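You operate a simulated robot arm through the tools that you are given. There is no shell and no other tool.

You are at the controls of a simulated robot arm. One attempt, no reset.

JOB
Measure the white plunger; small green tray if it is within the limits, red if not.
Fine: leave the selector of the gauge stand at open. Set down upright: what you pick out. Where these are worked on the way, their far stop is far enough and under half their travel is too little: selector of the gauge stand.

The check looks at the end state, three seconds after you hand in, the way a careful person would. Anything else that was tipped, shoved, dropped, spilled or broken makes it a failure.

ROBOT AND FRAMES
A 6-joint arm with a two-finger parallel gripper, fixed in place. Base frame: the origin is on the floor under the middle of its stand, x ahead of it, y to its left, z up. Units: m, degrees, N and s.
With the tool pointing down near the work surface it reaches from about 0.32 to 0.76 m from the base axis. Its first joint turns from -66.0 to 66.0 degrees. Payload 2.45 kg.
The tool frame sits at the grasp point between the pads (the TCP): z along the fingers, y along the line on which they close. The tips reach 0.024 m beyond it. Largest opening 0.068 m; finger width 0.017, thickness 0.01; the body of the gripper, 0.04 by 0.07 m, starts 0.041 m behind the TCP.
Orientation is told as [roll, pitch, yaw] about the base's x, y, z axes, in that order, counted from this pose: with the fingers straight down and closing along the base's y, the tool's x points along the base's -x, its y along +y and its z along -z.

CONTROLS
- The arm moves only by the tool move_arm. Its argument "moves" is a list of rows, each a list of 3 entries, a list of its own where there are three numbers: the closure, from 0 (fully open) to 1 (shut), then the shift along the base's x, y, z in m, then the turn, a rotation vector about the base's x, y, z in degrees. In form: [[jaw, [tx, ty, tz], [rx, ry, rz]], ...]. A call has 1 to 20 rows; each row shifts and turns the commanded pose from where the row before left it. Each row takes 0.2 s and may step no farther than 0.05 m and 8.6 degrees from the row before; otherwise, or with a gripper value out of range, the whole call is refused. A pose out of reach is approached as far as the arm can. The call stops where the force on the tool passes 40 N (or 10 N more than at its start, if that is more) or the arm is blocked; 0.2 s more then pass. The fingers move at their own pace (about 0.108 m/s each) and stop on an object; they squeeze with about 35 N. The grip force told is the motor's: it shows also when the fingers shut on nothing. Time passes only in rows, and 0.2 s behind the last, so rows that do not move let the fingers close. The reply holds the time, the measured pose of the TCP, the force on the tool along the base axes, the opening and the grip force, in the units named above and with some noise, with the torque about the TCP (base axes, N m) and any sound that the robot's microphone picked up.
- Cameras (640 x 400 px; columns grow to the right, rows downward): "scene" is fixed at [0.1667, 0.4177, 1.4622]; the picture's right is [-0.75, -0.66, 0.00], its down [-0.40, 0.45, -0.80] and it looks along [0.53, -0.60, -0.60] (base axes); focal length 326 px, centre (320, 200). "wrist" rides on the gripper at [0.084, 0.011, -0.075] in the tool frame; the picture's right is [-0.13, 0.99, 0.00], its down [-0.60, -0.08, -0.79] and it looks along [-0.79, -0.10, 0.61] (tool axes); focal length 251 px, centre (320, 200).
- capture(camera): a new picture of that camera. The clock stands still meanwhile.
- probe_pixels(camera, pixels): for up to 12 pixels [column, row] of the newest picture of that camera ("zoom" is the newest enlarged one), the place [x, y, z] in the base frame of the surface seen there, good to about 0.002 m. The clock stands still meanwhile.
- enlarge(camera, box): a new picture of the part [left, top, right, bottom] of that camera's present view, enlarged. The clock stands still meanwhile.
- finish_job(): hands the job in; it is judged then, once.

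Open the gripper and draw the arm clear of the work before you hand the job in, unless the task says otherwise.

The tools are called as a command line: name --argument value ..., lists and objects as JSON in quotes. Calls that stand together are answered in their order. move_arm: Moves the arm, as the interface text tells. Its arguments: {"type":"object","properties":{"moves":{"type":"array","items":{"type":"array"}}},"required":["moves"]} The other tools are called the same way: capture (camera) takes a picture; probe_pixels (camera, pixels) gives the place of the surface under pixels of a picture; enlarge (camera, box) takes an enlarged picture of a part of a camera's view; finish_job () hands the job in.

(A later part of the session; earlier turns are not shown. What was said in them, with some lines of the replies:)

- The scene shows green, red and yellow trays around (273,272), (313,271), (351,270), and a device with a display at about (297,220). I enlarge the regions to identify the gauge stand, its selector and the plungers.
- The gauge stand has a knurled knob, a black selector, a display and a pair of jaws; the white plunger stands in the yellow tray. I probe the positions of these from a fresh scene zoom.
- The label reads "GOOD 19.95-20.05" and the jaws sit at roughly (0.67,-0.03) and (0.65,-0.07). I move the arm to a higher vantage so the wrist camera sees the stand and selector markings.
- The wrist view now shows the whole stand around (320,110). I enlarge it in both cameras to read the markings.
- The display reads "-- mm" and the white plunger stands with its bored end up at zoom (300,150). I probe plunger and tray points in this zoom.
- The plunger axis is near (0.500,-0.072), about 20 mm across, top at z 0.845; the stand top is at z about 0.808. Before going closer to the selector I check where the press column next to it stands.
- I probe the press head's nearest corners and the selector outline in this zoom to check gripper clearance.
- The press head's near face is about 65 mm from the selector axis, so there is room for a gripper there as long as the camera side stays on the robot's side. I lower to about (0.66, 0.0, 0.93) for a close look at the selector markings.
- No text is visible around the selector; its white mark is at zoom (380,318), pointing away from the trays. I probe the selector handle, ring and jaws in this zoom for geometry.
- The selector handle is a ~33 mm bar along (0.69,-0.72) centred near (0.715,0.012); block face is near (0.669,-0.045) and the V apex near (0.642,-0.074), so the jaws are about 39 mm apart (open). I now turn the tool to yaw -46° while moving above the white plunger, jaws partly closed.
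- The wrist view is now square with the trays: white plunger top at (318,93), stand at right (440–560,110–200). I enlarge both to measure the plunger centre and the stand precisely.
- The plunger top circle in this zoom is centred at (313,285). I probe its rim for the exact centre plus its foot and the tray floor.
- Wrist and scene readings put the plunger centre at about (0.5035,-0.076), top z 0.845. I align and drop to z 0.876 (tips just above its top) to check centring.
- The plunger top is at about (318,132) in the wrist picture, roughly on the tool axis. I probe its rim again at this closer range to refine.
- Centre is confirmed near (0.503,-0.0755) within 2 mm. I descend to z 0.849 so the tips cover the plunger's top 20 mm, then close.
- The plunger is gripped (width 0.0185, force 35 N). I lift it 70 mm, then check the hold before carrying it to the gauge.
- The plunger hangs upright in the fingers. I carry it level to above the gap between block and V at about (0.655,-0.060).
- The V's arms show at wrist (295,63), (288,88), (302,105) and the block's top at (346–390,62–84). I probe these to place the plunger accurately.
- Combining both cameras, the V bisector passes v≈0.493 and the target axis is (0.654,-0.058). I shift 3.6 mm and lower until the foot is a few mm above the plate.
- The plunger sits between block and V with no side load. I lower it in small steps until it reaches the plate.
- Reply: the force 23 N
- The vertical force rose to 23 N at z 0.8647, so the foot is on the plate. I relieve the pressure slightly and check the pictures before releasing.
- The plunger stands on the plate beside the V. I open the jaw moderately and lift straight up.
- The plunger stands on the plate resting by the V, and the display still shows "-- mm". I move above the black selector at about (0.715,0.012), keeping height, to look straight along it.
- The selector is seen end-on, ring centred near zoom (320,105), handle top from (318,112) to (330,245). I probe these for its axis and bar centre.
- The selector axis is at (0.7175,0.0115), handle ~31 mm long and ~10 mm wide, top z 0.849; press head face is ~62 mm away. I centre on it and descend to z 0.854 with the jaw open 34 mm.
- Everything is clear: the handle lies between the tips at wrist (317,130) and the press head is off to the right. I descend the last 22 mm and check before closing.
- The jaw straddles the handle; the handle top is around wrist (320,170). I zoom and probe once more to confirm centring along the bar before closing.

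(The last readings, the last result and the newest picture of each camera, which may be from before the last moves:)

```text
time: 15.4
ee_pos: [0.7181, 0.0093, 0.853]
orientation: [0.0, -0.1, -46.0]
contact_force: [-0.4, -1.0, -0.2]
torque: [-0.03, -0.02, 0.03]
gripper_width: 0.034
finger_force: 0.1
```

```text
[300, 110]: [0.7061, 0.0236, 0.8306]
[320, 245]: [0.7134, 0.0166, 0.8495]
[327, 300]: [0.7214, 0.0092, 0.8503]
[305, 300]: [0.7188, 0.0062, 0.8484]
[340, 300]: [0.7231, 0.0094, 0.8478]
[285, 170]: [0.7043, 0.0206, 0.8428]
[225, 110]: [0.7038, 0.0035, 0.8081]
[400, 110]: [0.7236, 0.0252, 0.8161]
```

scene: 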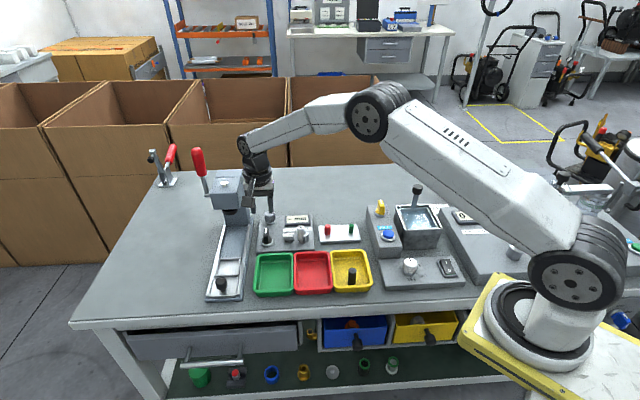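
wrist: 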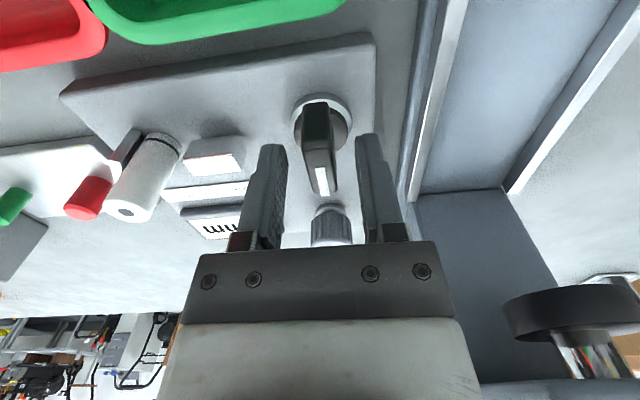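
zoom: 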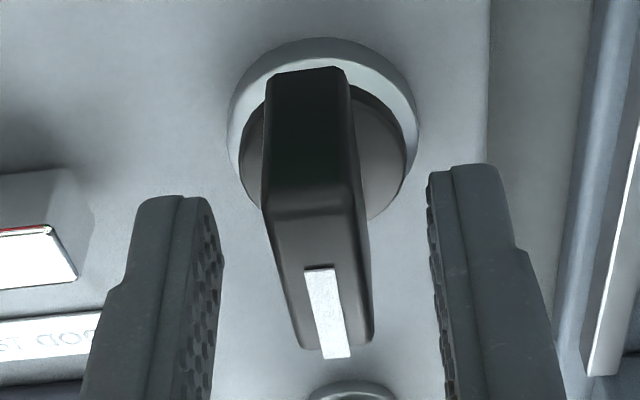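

The bar is about 2 mm toward the front of the tool axis; I shift by (-0.0007, 0.0021) and close on it.

move_arm --moves '[[0.5, [-0.0007, 0.0021, 0], [0, 0, 0]], [0.5, [0, 0, 0], [0, 0, 0]], [0.7, [0, 0, 0], [0, 0, 0]], [1, [0, 0, 0], [0, 0, 0]], [1, [0, 0, 0], [0, 0, 0]]]'

enlarge --camera "scene" --box '[240, 190, 320, 250]'

```text
time: 16.6
ee_pos: [0.7173, 0.0112, 0.8527]
orientation: [-0.1, 0.0, -45.9]
contact_force: [-4.5, -1.1, 2.6]
torque: [0.02, 0.01, -0.01]
gripper_width: 0.0127
finger_force: 32.8
```

```text
6.67 times, centred on (280, 220) of scene
```

zoom: 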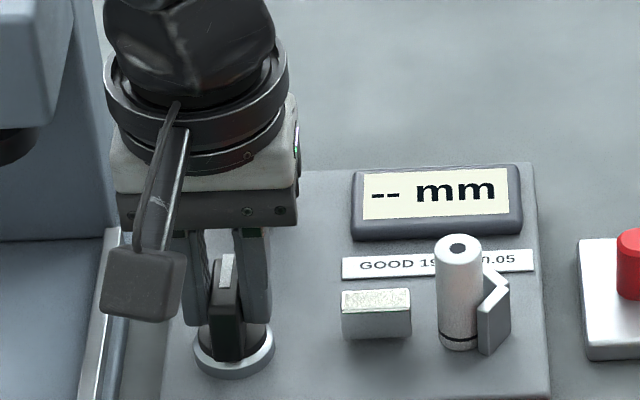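

The handle is gripped (12.7 mm) with small side force. I test a small clockwise... first a counter-clockwise 6° turn and read the torque.

move_arm --moves '[[1, [0, 0, 0], [0, 0, 3]], [1, [0, 0, 0], [0, 0, 3]], [1, [0, 0, 0], [0, 0, 0]]]'

enlarge --camera "scene" --box '[240, 190, 320, 250]'

```text
time: 17.4
ee_pos: [0.7166, 0.0113, 0.8532]
orientation: [0.0, 0.0, -40.0]
contact_force: [-4.4, -7.0, 1.6]
torque: [0.43, 0.44, -0.72]
gripper_width: 0.0142
finger_force: 33.8
```

```text
6.67 times, centred on (280, 220) of scene
```

zoom: 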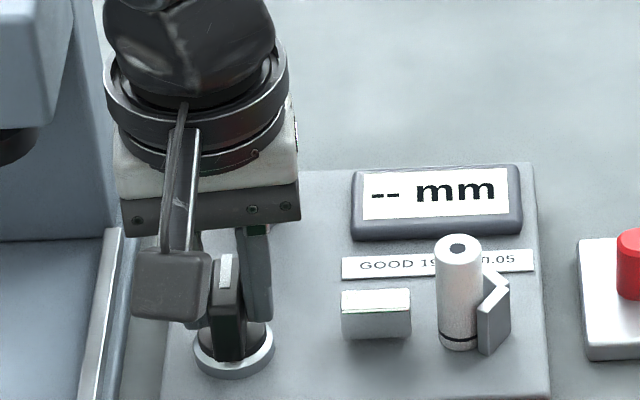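

Turning counter-clockwise meets a stop (torque -0.72 N m, jaw forced wider), so the selector is at its end stop. I undo this and try clockwise by 8°.

move_arm --moves '[[1, [0, 0, 0], [0, 0, -3]], [1, [0, 0, 0], [0, 0, -3]], [1, [0, 0, 0], [0, 0, -4]], [1, [0, 0, 0], [0, 0, -4]], [1, [0, 0, 0], [0, 0, 0]]]'

enlarge --camera "scene" --box '[240, 190, 320, 250]'

```text
time: 18.6
ee_pos: [0.7174, 0.012, 0.8523]
orientation: [0.1, -0.2, -54.1]
contact_force: [0.2, -17.9, 0.5]
torque: [0.2, 0.44, -0.01]
gripper_width: 0.0129
finger_force: 33.1
```

```text
6.67 times, centred on (280, 220) of scene
```

zoom: 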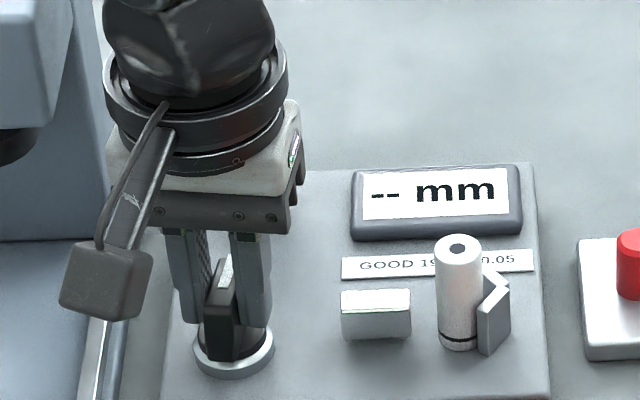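

Clockwise turns freely (torque ≈ 0, width steady), but a side force of -18 N in y shows my axis is slightly off. I nudge the tool 0.6 mm along that force to see how it relaxes.

move_arm --moves '[[1, [0, -0.0006, 0], [0, 0, 0]], [1, [0, 0, 0], [0, 0, 0]]]'

```text
time: 19.2
ee_pos: [0.7179, 0.0117, 0.8533]
orientation: [0.1, -0.1, -54.0]
contact_force: [0.4, -17.2, 0.0]
torque: [-0.75, -0.41, -0.03]
gripper_width: 0.0129
finger_force: 32.8
```

The force barely changed (-17.2 N), so more offset is needed. I nudge another 1 mm in -y.

move_arm --moves '[[1, [0, -0.001, 0], [0, 0, 0]], [1, [0, 0, 0], [0, 0, 0]]]'

```text
time: 19.8
ee_pos: [0.7179, 0.0119, 0.8533]
orientation: [-0.1, 0.0, -54.1]
contact_force: [-0.4, -12.4, -0.6]
torque: [-0.92, -0.48, 0.01]
gripper_width: 0.0127
finger_force: 32.4
```

The force drops about 5 N per mm. I nudge another 2 mm in -y to relax it further.

move_arm --moves '[[1, [0, -0.001, 0], [0, 0, 0]], [1, [0, -0.001, 0], [0, 0, 0]], [1, [0, 0, 0], [0, 0, 0]]]'

```text
time: 20.6
ee_pos: [0.7163, 0.012, 0.8528]
orientation: [0.1, 0.0, -54.0]
contact_force: [1.7, 11.1, -1.0]
torque: [-0.72, -0.2, 0.03]
gripper_width: 0.0127
finger_force: 32.6
```

That overshot to +11 N; I go back 0.9 mm and then turn clockwise another 8°.

move_arm --moves '[[1, [0, 0.0009, 0], [0, 0, 0]], [1, [0, 0, 0], [0, 0, 0]], [1, [0, 0, 0], [0, 0, -4]], [1, [0, 0, 0], [0, 0, -4]], [1, [0, 0, 0], [0, 0, 0]]]'

enlarge --camera "scene" --box '[240, 190, 320, 250]'

```text
time: 21.8
ee_pos: [0.7171, 0.0117, 0.8521]
orientation: [0.1, 0.0, -62.0]
contact_force: [0.8, 22.9, 5.1]
torque: [0.65, 0.51, 0.0]
gripper_width: 0.0129
finger_force: 33.4
```

```text
6.67 times, centred on (280, 220) of scene
```

zoom: 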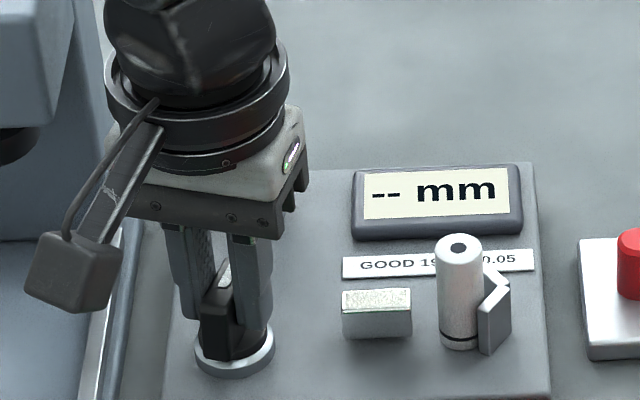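

The handle is following (now 16° turned); side force is +23 N in y, so I shift back +1.6 mm and turn another 8°.

move_arm --moves '[[1, [0, 0.0016, 0], [0, 0, 0]], [1, [0, 0, 0], [0, 0, -4]], [1, [0, 0, 0], [0, 0, -4]], [1, [0, 0, 0], [0, 0, 0]]]'

```text
time: 22.8
ee_pos: [0.7174, 0.0124, 0.8527]
orientation: [0.2, -0.1, -70.0]
contact_force: [8.1, 17.8, -1.5]
torque: [0.13, -0.02, -0.01]
gripper_width: 0.0128
finger_force: 32.9
```

Force is (8, 18) N at yaw -70°. I shift (0.0007, 0.0014) to relax and turn 8° further.

move_arm --moves '[[1, [0.0007, 0.0014, 0], [0, 0, 0]], [1, [0, 0, 0], [0, 0, -4]], [1, [0, 0, 0], [0, 0, -4]], [1, [0, 0, 0], [0, 0, 0]]]'

enlarge --camera "scene" --box '[230, 180, 330, 250]'

```text
time: 23.8
ee_pos: [0.7175, 0.012, 0.8515]
orientation: [0.1, -0.2, -78.2]
contact_force: [-1.9, 7.5, 8.3]
torque: [0.09, 0.13, -0.01]
gripper_width: 0.013
finger_force: 32.8
```

```text
5.71 times, centred on (280, 215) of scene
```

zoom: 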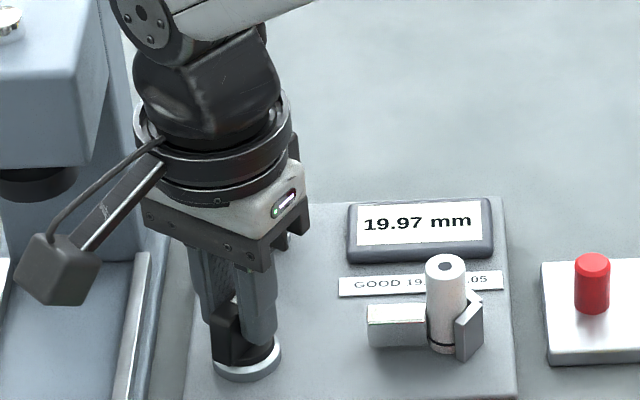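

The block has closed on the plunger and the display shows 19.97 mm at 32° of turn. I turn on towards the far stop for a reliable reading, watching the forces.

move_arm --moves '[[1, [-0.0001, 0.0006, 0], [0, 0, 0]], [1, [0, 0, 0], [0, 0, -4]], [1, [0, 0, 0], [0, 0, -4]], [1, [0, 0, 0], [0, 0, 0]]]'

enlarge --camera "scene" --box '[230, 180, 330, 250]'

```text
time: 24.8
ee_pos: [0.7169, 0.0126, 0.8529]
orientation: [0.0, -0.1, -86.1]
contact_force: [1.4, -7.8, 4.7]
torque: [0.8, 0.0, 0.01]
gripper_width: 0.0127
finger_force: 32.5
```

```text
5.71 times, centred on (280, 215) of scene
```

zoom: 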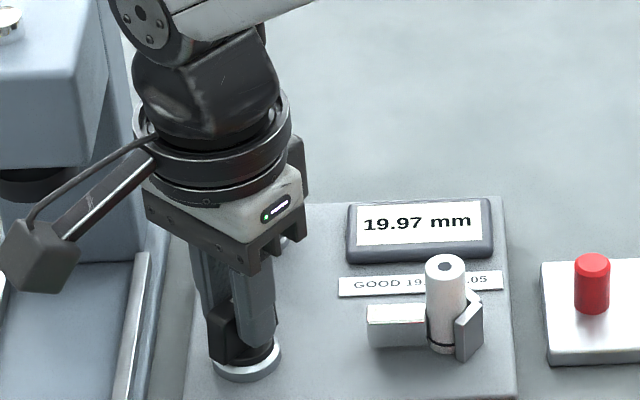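

Reading stays 19.97 mm at 40° turned, no stop yet. I turn another 8° with the torque watched.

move_arm --moves '[[1, [0, -0.0005, 0], [0, 0, 0]], [1, [0, 0, 0], [0, 0, -4]], [1, [0, 0, 0], [0, 0, -4]], [1, [0, 0, 0], [0, 0, 0]]]'

enlarge --camera "scene" --box '[200, 160, 330, 250]'

```text
time: 25.8
ee_pos: [0.7181, 0.0114, 0.8532]
orientation: [0.1, -0.1, -94.1]
contact_force: [7.3, -12.3, -2.2]
torque: [-0.59, 0.05, 0.02]
gripper_width: 0.0129
finger_force: 32.9
```

```text
4.44 times, centred on (265, 205) of scene
```

zoom: 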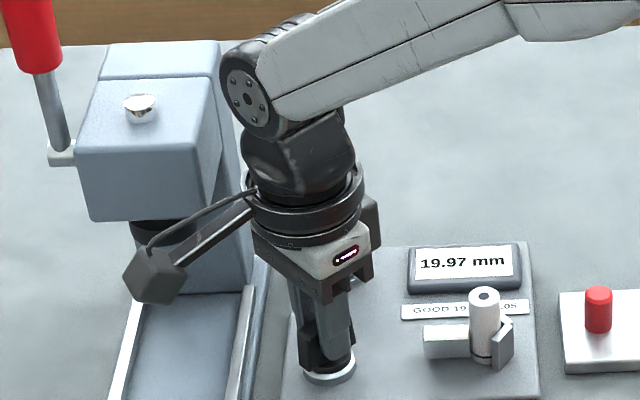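

Still free at 48° with 19.97 mm shown; the camera box at (155,275) is still in front of the press head. I turn one more 8° step.

move_arm --moves '[[1, [0.0005, -0.0008, 0], [0, 0, 0]], [1, [0, 0, 0], [0, 0, -4]], [1, [0, 0, 0], [0, 0, -4]], [1, [0, 0, 0], [0, 0, 0]]]'

enlarge --camera "scene" --box '[200, 160, 330, 250]'

capture --camera "wrist"

```text
time: 26.8
ee_pos: [0.718, 0.0126, 0.8524]
orientation: [0.0, -0.1, -102.1]
contact_force: [6.5, -10.0, -2.9]
torque: [-1.01, 0.18, -0.03]
gripper_width: 0.0128
finger_force: 33.3
```

```text
4.44 times, centred on (265, 205) of scene
```

zoom: 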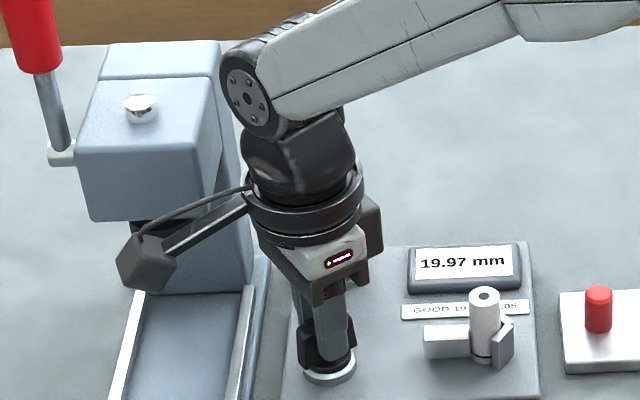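

```text
taken
```

wrist: 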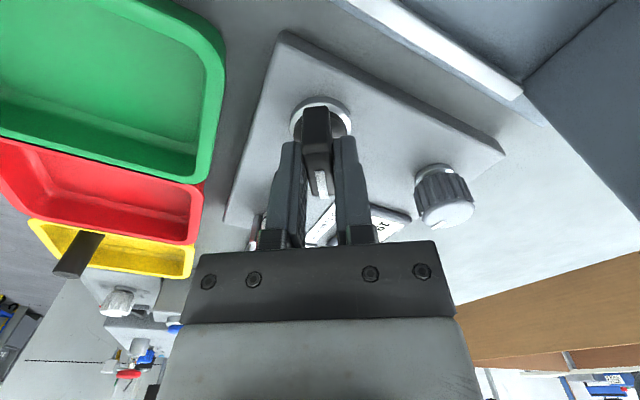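

Stable at 19.97 mm with 56° turned. I add 6° more for margin; the camera still has about 15 mm to the press head by my geometry.

move_arm --moves '[[1, [0.0004, -0.0007, 0], [0, 0, 0]], [1, [0, 0, 0], [0, 0, -3]], [1, [0, 0, 0], [0, 0, -3]], [1, [0, 0, 0], [0, 0, 0]]]'

enlarge --camera "scene" --box '[200, 160, 330, 250]'

enlarge --camera "scene" --box '[270, 200, 330, 250]'

```text
time: 27.8
ee_pos: [0.7189, 0.0113, 0.8542]
orientation: [0.1, -0.1, -108.0]
contact_force: [1.7, -4.9, 0.8]
torque: [0.3, -0.07, 0.7]
gripper_width: 0.0138
finger_force: 34.0
```

```text
4.44 times, centred on (265, 205) of scene
```

zoom: 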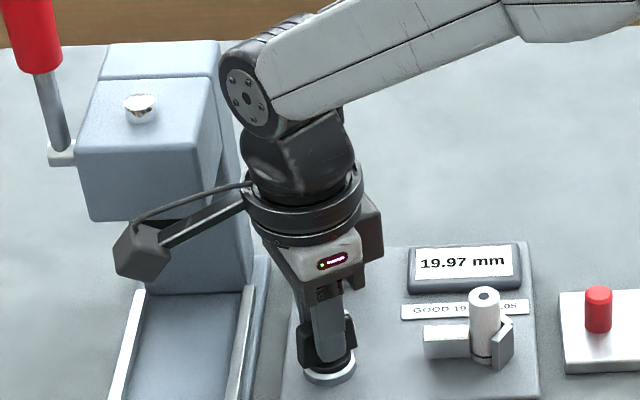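

```text
8.00 times, centred on (300, 225) of scene
```

zoom: 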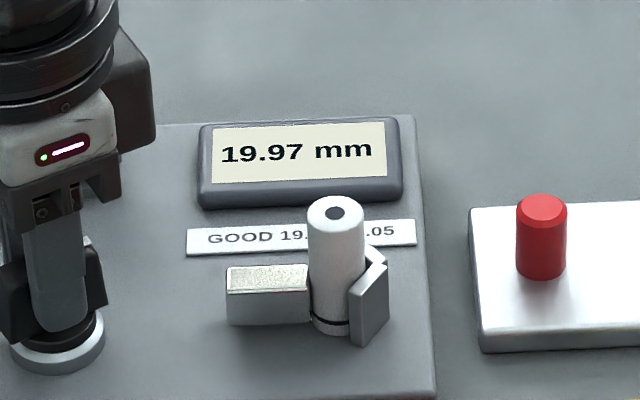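

Torque 0.7 N m at 62° means the far stop is reached; reading is a steady 19.97 mm, inside 19.95–20.05, so the green tray is right. Now I turn the selector back, retracing the same shifts.

move_arm --moves '[[1, [0, 0, 0], [0, 0, 3]], [1, [0, 0, 0], [0, 0, 3]], [1, [-0.0004, 0.0007, 0], [0, 0, 0]], [1, [0, 0, 0], [0, 0, 4]], [1, [0, 0, 0], [0, 0, 4]], [1, [-0.0005, 0.0008, 0], [0, 0, 0]], [1, [0, 0, 0], [0, 0, 0]]]'

```text
time: 29.4
ee_pos: [0.7183, 0.012, 0.8524]
orientation: [0.0, -0.1, -94.1]
contact_force: [11.1, -3.3, -4.4]
torque: [1.0, 0.03, 0.02]
gripper_width: 0.0128
finger_force: 33.1
```

Forces are moderate (11 N). I continue back another 16° with the retraced shifts.

move_arm --moves '[[1, [0.0005, 0, 0], [0, 0, 4]], [1, [0, 0, 0], [0, 0, 4]], [1, [0, 0.0005, 0], [0, 0, 0]], [1, [0, 0, 0], [0, 0, 4]], [1, [0, 0, 0], [0, 0, 4]], [1, [0, 0, 0], [0, 0, 0]]]'

enlarge --camera "scene" --box '[230, 180, 330, 250]'

```text
time: 30.8
ee_pos: [0.717, 0.0135, 0.8527]
orientation: [-0.1, 0.0, -78.0]
contact_force: [-13.9, -11.5, 13.7]
torque: [-0.57, -0.15, -0.01]
gripper_width: 0.0129
finger_force: 33.3
```

```text
5.71 times, centred on (280, 215) of scene
```

zoom: 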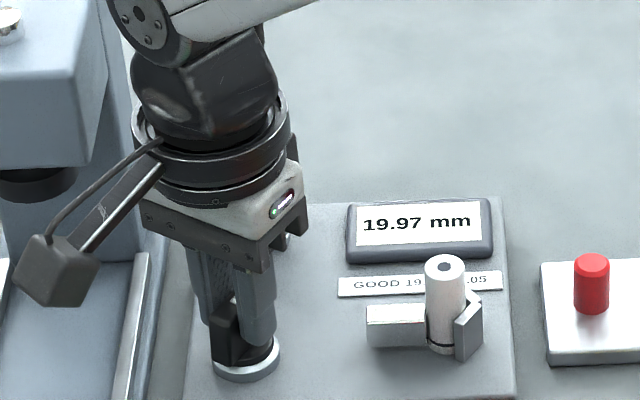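

Selector is back to 32°; side force (-14,-11.5). I shift along it and turn back another 8°.

move_arm --moves '[[1, [-0.0011, -0.001, 0.0005], [0, 0, 0]], [1, [0, 0, 0], [0, 0, 4]], [1, [0, 0, 0], [0, 0, 4]], [1, [0, 0, 0], [0, 0, 0]]]'

```text
time: 31.8
ee_pos: [0.7169, 0.0124, 0.8515]
orientation: [0.0, 0.0, -69.9]
contact_force: [4.0, -5.8, -5.8]
torque: [-0.97, -0.34, 0.0]
gripper_width: 0.0128
finger_force: 33.4
```

Forces are small. I turn back 16° more, with a slight -y shift as on the way out.

move_arm --moves '[[1, [0, -0.0005, 0], [0, 0, 4]], [1, [0, 0, 0], [0, 0, 4]], [1, [0, -0.0005, 0], [0, 0, 0]], [1, [0, 0, 0], [0, 0, 4]], [1, [0, 0, 0], [0, 0, 4]], [1, [0, 0, 0], [0, 0, 0]]]'

enlarge --camera "scene" --box '[230, 180, 330, 250]'

```text
time: 33.2
ee_pos: [0.7172, 0.0119, 0.8525]
orientation: [-0.1, 0.0, -53.8]
contact_force: [2.3, 5.8, -11.9]
torque: [-0.32, -0.42, -0.02]
gripper_width: 0.0132
finger_force: 33.1
```

```text
5.71 times, centred on (280, 215) of scene
```

zoom: 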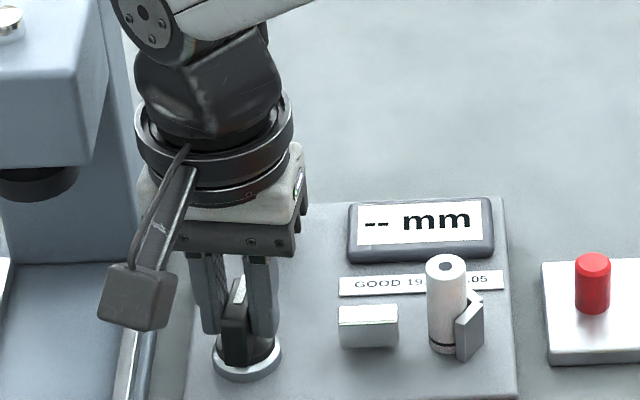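

The block has retracted and the display is back to "-- mm". I turn the remaining 8° plus 2° to bring the selector firmly onto its open stop.

move_arm --moves '[[1, [0, 0.0005, 0], [0, 0, 4]], [1, [0, 0, 0], [0, 0, 4]], [1, [0, 0, 0], [0, 0, 2]], [1, [0, 0, 0], [0, 0, 0]]]'

enlarge --camera "scene" --box '[230, 180, 330, 250]'

```text
time: 34.2
ee_pos: [0.7167, 0.012, 0.8528]
orientation: [-0.1, 0.1, -44.1]
contact_force: [-5.2, 5.3, -11.1]
torque: [-0.03, -0.16, -0.67]
gripper_width: 0.013
finger_force: 32.9
```

```text
5.71 times, centred on (280, 215) of scene
```

zoom: 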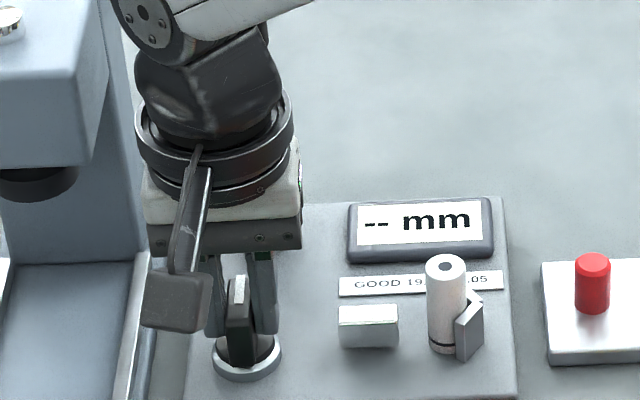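

Torque -0.67 N m confirms the selector is on its open stop. I relax 2°, open the jaw and lift straight up.

move_arm --moves '[[1, [0, 0, 0], [0, 0, -2]], [0.5, [0, 0, 0], [0, 0, 0]], [0.5, [0, 0, 0], [0, 0, 0]], [0.5, [0, 0, 0.02], [0, 0, 0]], [0.5, [0, 0, 0.03], [0, 0, 0]], [0.5, [0, 0, 0.042], [0, 0, 0]], [0.5, [0, 0, 0], [0, 0, 0]]]'

enlarge --camera "scene" --box '[240, 190, 330, 250]'

capture --camera "wrist"

```text
time: 35.8
ee_pos: [0.7182, 0.0118, 0.946]
orientation: [0.0, 0.0, -46.0]
contact_force: [-0.2, 0.4, -0.4]
torque: [-0.03, 0.03, 0.0]
gripper_width: 0.0339
finger_force: 0.1
```

```text
6.67 times, centred on (285, 220) of scene
```

zoom: 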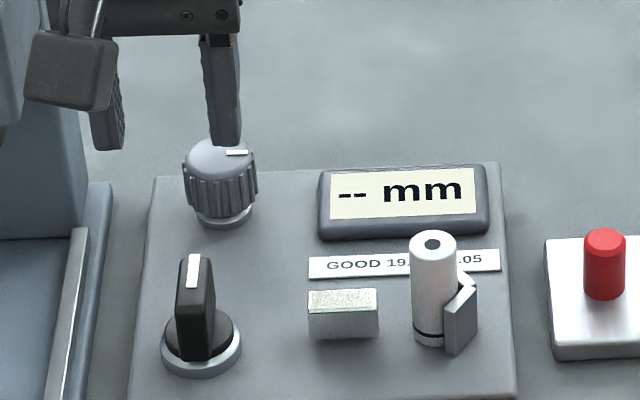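

```text
taken
```

wrist: 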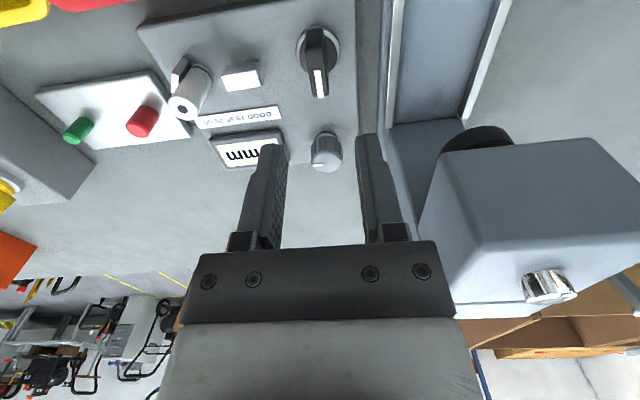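

The selector is back in its original open position and the block is withdrawn. I move back over the plunger.

move_arm --moves '[[0.4, [-0.0222, -0.0243, 0], [0, 0, 0]], [0.4, [-0.0222, -0.0243, 0], [0, 0, 0]], [0.4, [-0.0222, -0.0242, 0], [0, 0, 0]], [0.4, [0, 0, 0], [0, 0, 0]]]'

capture --camera "wrist"

enlarge --camera "wrist" --box '[270, 20, 370, 130]'

```text
time: 36.8
ee_pos: [0.6506, -0.0617, 0.9459]
orientation: [0.0, -0.1, -46.0]
contact_force: [-0.5, -0.4, 0.1]
torque: [0.03, 0.02, 0.0]
gripper_width: 0.0408
finger_force: 0.2
```

```text
taken
```

wrist: 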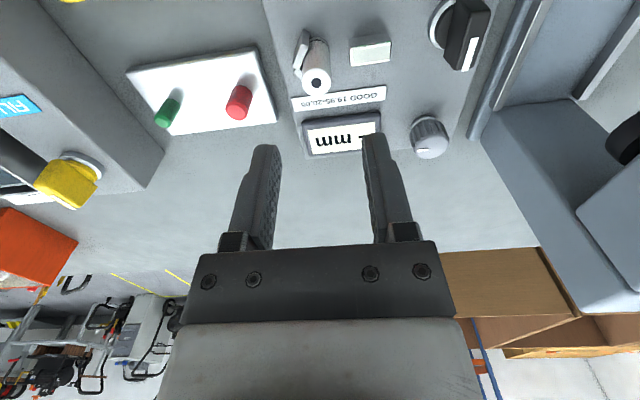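

```text
3.64 times, centred on (320, 75) of wrist
```

zoom: 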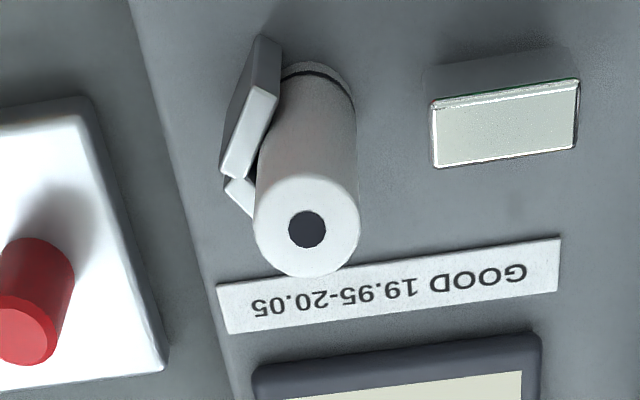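

The label clearly reads "GOOD 19.95-20.05" and the plunger stands seated in the V, top centred at zoom (307,228). I probe its rim.

probe_pixels --camera "zoom" --pixels '[[260, 228], [354, 228], [307, 182], [307, 270], [278, 195], [340, 262], [340, 195], [275, 260]]'

```text
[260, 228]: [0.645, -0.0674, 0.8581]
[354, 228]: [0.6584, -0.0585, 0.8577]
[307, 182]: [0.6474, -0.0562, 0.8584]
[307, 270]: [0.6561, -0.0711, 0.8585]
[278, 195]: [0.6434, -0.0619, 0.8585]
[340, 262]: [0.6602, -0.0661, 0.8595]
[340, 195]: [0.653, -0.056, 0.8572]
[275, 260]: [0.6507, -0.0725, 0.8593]
```

Plunger centre is about (0.6515,-0.063). I align with ~1 mm bias away from the V, descend to z 0.864 and close.

move_arm --moves '[[0.4, [0.0009, -0.0005, -0.02], [0, 0, 0]], [0.4, [0, 0, -0.03], [0, 0, 0]], [0.4, [0, 0, -0.02], [0, 0, 0]], [0.4, [0, 0, -0.012], [0, 0, 0]], [0.4, [0, 0, 0], [0, 0, 0]]]'

capture --camera "wrist"

enlarge --camera "scene" --box '[260, 190, 340, 250]'

```text
time: 38.0
ee_pos: [0.6512, -0.0623, 0.863]
orientation: [0.1, -0.1, -46.1]
contact_force: [1.1, 0.0, 0.5]
torque: [0.0, 0.0, 0.0]
gripper_width: 0.0409
finger_force: 0.0
```

```text
taken
```

wrist: 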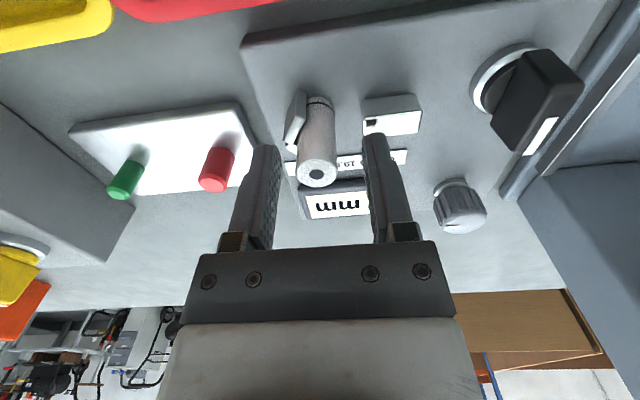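

```text
6.67 times, centred on (300, 220) of scene
```

zoom: 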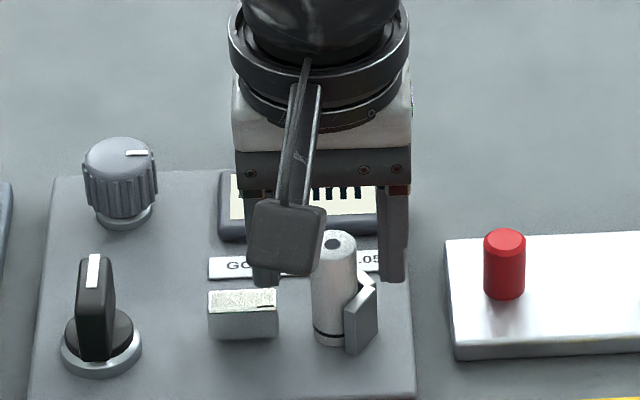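

The plunger's top sits at (318,173), matching the tool axis. I close the jaw and then lift 60 mm.

move_arm --moves '[[0.6, [0, 0, 0], [0, 0, 0]], [1, [0, 0, 0], [0, 0, 0]], [1, [0, 0, 0], [0, 0, 0]], [1, [0, 0, 0], [0, 0, 0]]]'

```text
time: 39.0
ee_pos: [0.6512, -0.062, 0.8635]
orientation: [0.0, -0.1, -46.0]
contact_force: [-0.8, -0.2, 0.6]
torque: [-0.02, 0.0, 0.03]
gripper_width: 0.0187
finger_force: 34.7
```

Gripped at 18.7 mm as before. I lift 60 mm and carry it over to the green tray area around (0.618,0.072).

move_arm --moves '[[1, [0, 0, 0.012], [0, 0, 0]], [1, [0, 0, 0.023], [0, 0, 0]], [1, [0, 0, 0.03], [0, 0, 0]], [1, [0, 0, 0], [0, 0, 0]], [1, [-0.0083, 0.0335, 0], [0, 0, 0]], [1, [-0.0083, 0.0335, 0], [0, 0, 0]], [1, [-0.0083, 0.0335, 0], [0, 0, 0]], [1, [-0.0083, 0.0335, 0], [0, 0, 0]], [1, [0, 0, 0], [0, 0, 0]]]'

capture --camera "wrist"

capture --camera "scene"

enlarge --camera "scene" --box '[230, 180, 340, 300]'

```text
time: 41.0
ee_pos: [0.6191, 0.0715, 0.9289]
orientation: [0.0, 0.0, -46.0]
contact_force: [-0.4, 0.0, -1.1]
torque: [0.01, 0.0, 0.01]
gripper_width: 0.0188
finger_force: 35.2
```

```text
taken
```

wrist: 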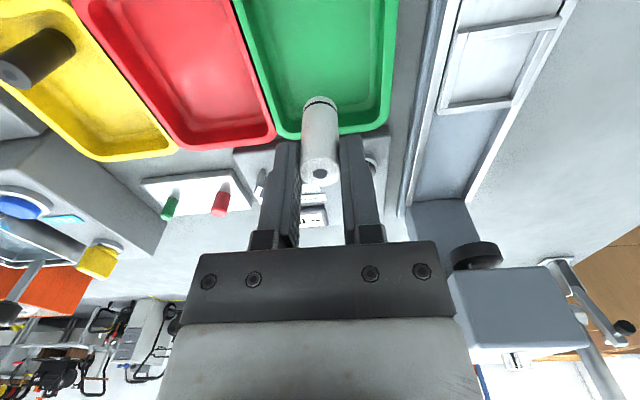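

```text
taken
```

scene: 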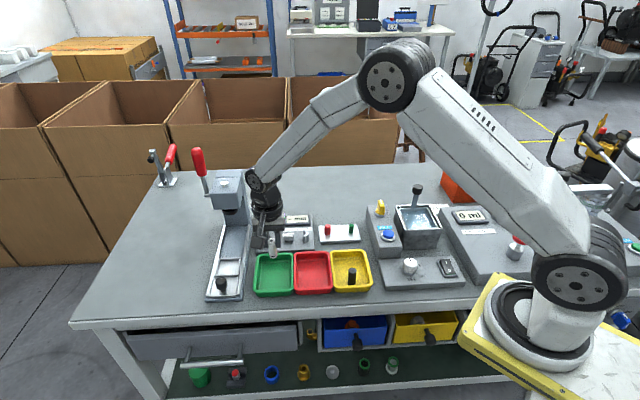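

```text
3.33 times, centred on (285, 240) of scene
```

zoom: 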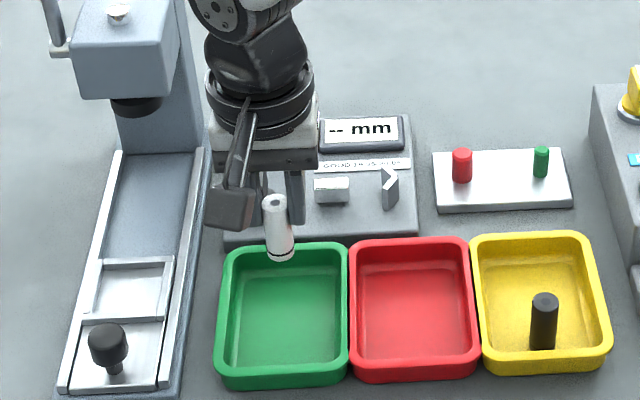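

The plunger hangs upright near the green tray's back edge. I probe the green tray's rim and floor corners in this zoom for a good set-down point.

probe_pixels --camera "zoom" --pixels '[[228, 255], [340, 248], [343, 372], [222, 378], [250, 285], [325, 285], [325, 345], [245, 350], [285, 320], [270, 205], [280, 255], [285, 300]]'

probe_pixels --camera "wrist" --pixels '[[285, 20], [370, 20], [370, 90], [300, 85], [340, 60], [392, 60], [277, 120], [385, 120], [265, 60]]'

```text
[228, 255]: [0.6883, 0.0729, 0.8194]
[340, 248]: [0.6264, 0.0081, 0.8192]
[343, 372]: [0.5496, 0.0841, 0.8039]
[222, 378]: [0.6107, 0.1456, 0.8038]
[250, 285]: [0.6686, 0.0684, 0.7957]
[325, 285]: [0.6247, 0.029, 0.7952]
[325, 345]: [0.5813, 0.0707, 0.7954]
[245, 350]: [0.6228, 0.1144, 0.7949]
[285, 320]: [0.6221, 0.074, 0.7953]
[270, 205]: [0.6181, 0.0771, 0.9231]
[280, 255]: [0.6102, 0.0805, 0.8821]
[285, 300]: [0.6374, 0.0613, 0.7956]
```

```text
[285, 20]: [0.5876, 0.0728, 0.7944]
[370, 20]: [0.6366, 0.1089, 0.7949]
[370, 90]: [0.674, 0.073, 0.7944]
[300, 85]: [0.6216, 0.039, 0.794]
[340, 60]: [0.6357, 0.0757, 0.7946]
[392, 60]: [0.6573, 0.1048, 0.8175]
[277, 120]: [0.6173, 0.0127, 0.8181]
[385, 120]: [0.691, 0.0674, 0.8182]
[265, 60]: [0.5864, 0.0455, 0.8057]
```

The green floor centre is about (0.623,0.071), right below the plunger. I shift 4 mm in x and lower to about 3 mm above the floor.

move_arm --moves '[[1, [0.004, -0.0005, -0.02], [0, 0, 0]], [1, [0, 0, -0.025], [0, 0, 0]], [1, [0, 0, -0.02], [0, 0, 0]], [1, [0, 0, -0.01], [0, 0, 0]], [1, [0, 0, 0], [0, 0, 0]]]'

enlarge --camera "scene" --box '[230, 200, 340, 300]'

```text
time: 42.2
ee_pos: [0.6208, 0.0723, 0.8544]
orientation: [0.1, -0.1, -45.9]
contact_force: [-0.6, 0.5, -0.7]
torque: [-0.02, 0.02, -0.01]
gripper_width: 0.0186
finger_force: 35.3
```

```text
4.00 times, centred on (285, 250) of scene
```

zoom: 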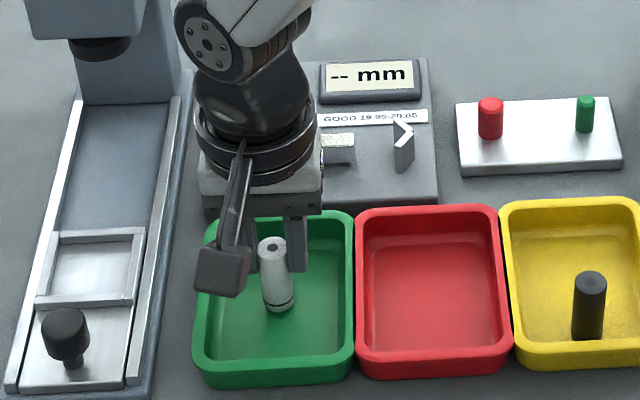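

The plunger is inside the green tray, just above the floor. I lower in 1–2 mm steps until contact.

move_arm --moves '[[1, [0, 0, -0.002], [0, 0, 0]], [1, [0, 0, -0.0015], [0, 0, 0]], [1, [0, 0, 0], [0, 0, 0]]]'

```text
time: 43.0
ee_pos: [0.6213, 0.0724, 0.8493]
orientation: [0.0, 0.0, -46.0]
contact_force: [-0.2, -0.4, -1.3]
torque: [0.01, 0.02, 0.02]
gripper_width: 0.0187
finger_force: 34.5
```

No contact yet at z 0.849. I lower another 1.5 mm.

move_arm --moves '[[1, [0, 0, -0.001], [0, 0, 0]], [1, [0, 0, 0], [0, 0, 0]]]'

```text
time: 43.6
ee_pos: [0.6225, 0.0731, 0.8507]
orientation: [0.0, -0.2, -46.0]
contact_force: [-1.4, 0.2, 5.8]
torque: [-0.07, 0.1, 0.0]
gripper_width: 0.0187
finger_force: 34.7
```

Contact: the vertical force went from -1.3 to +5.8 N, so the foot is on the tray floor. I open the jaw and lift straight up.

move_arm --moves '[[0.4, [0, 0, 0], [0, 0, 0]], [0.4, [0, 0, 0], [0, 0, 0]], [0.4, [0, 0, 0.015], [0, 0, 0]], [0.4, [0, 0, 0.03], [0, 0, 0]], [0.4, [0, 0, 0.04], [0, 0, 0]], [0.4, [0, 0, 0.04], [0, 0, 0]], [0.4, [0, 0, 0], [0, 0, 0]]]'

capture --camera "wrist"

enlarge --camera "scene" --box '[230, 200, 340, 300]'

```text
time: 45.2
ee_pos: [0.6243, 0.0701, 0.9767]
orientation: [0.1, 0.1, -46.0]
contact_force: [0.0, -0.3, 0.4]
torque: [0.0, -0.03, 0.04]
gripper_width: 0.041
finger_force: 0.0
```

```text
taken
```

wrist: 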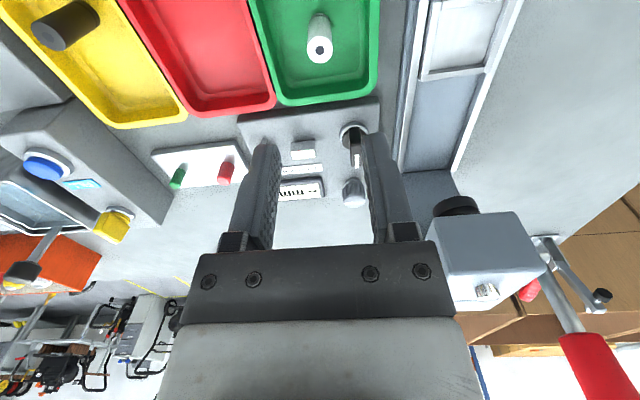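

```text
4.00 times, centred on (285, 250) of scene
```

zoom: 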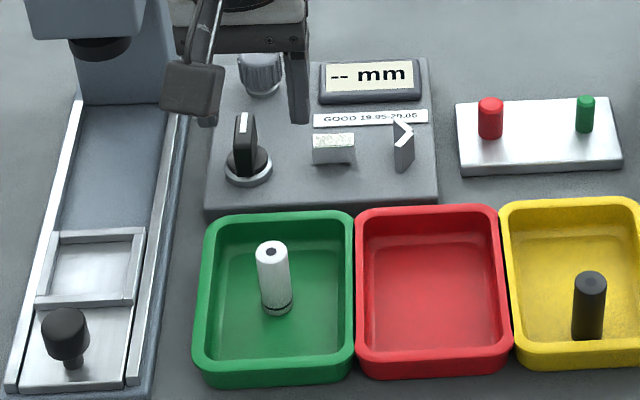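

The white plunger stands upright in the green tray and the selector is at open. I draw the arm up and back, clear of the work.

move_arm --moves '[[0.2, [0, 0, 0.045], [0, 0, 0]], [0, [0, 0, 0.045], [0, 0, 0]], [0, [-0.03, 0, 0.035], [0, 0, 0]], [0, [-0.04, 0, 0.02], [0, 0, 0]], [0, [-0.04, 0, 0.02], [0, 0, 0]], [0, [0, 0, 0], [0, 0, 0]]]'

capture --camera "scene"

enlarge --camera "scene" --box '[230, 190, 390, 300]'

```text
time: 46.6
ee_pos: [0.511, 0.0708, 1.1384]
orientation: [0.0, 0.0, -46.0]
contact_force: [0.6, -0.1, 0.2]
torque: [0.02, -0.01, 0.02]
gripper_width: 0.068
finger_force: 0.0
```

```text
taken
```

scene: 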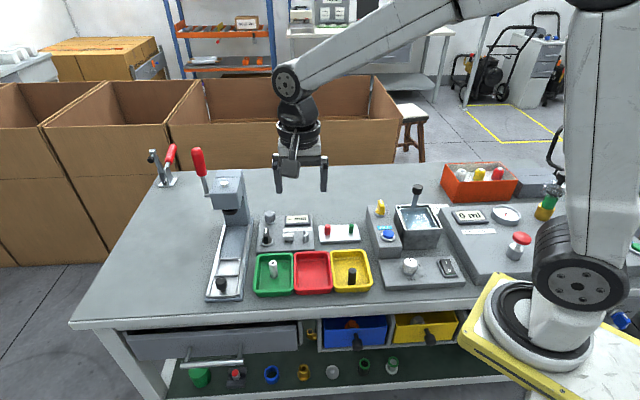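

```text
3.64 times, centred on (310, 245) of scene
```

zoom: 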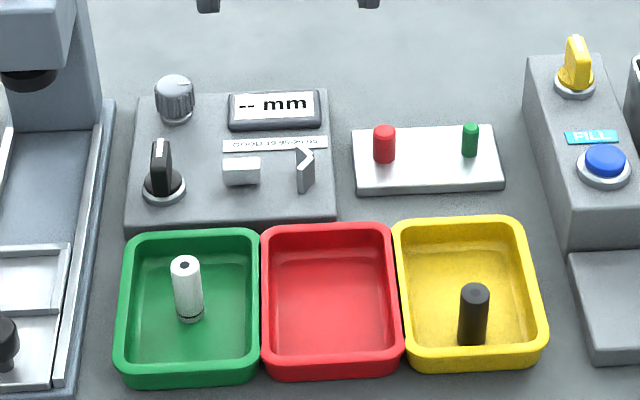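

The final pictures show the white plunger upright in the green tray (measured at 19.97 mm, limits 19.95–20.05). The selector is at open, everything else is where it was, and the arm is clear with the gripper open, so I hand in.

finish_job

```text
The job is handed in.
```

I measured the white plunger at 19.97 mm. That is inside the stand's marked limits of 19.95–20.05, so it went into the small green tray.

- **Measurement:** I turned the gauge stand's selector to its far stop, about 60° of travel. The reading held steady at 19.97 mm.
- **Selector:** I turned it back to its open stop, and the display returned to "-- mm".
- **Plunger:** It stands upright near the middle of the green tray, same end up as I found it.
- **Surroundings:** In the last pictures everything else looked undisturbed. I opened the gripper and drew the arm clear before handing in.
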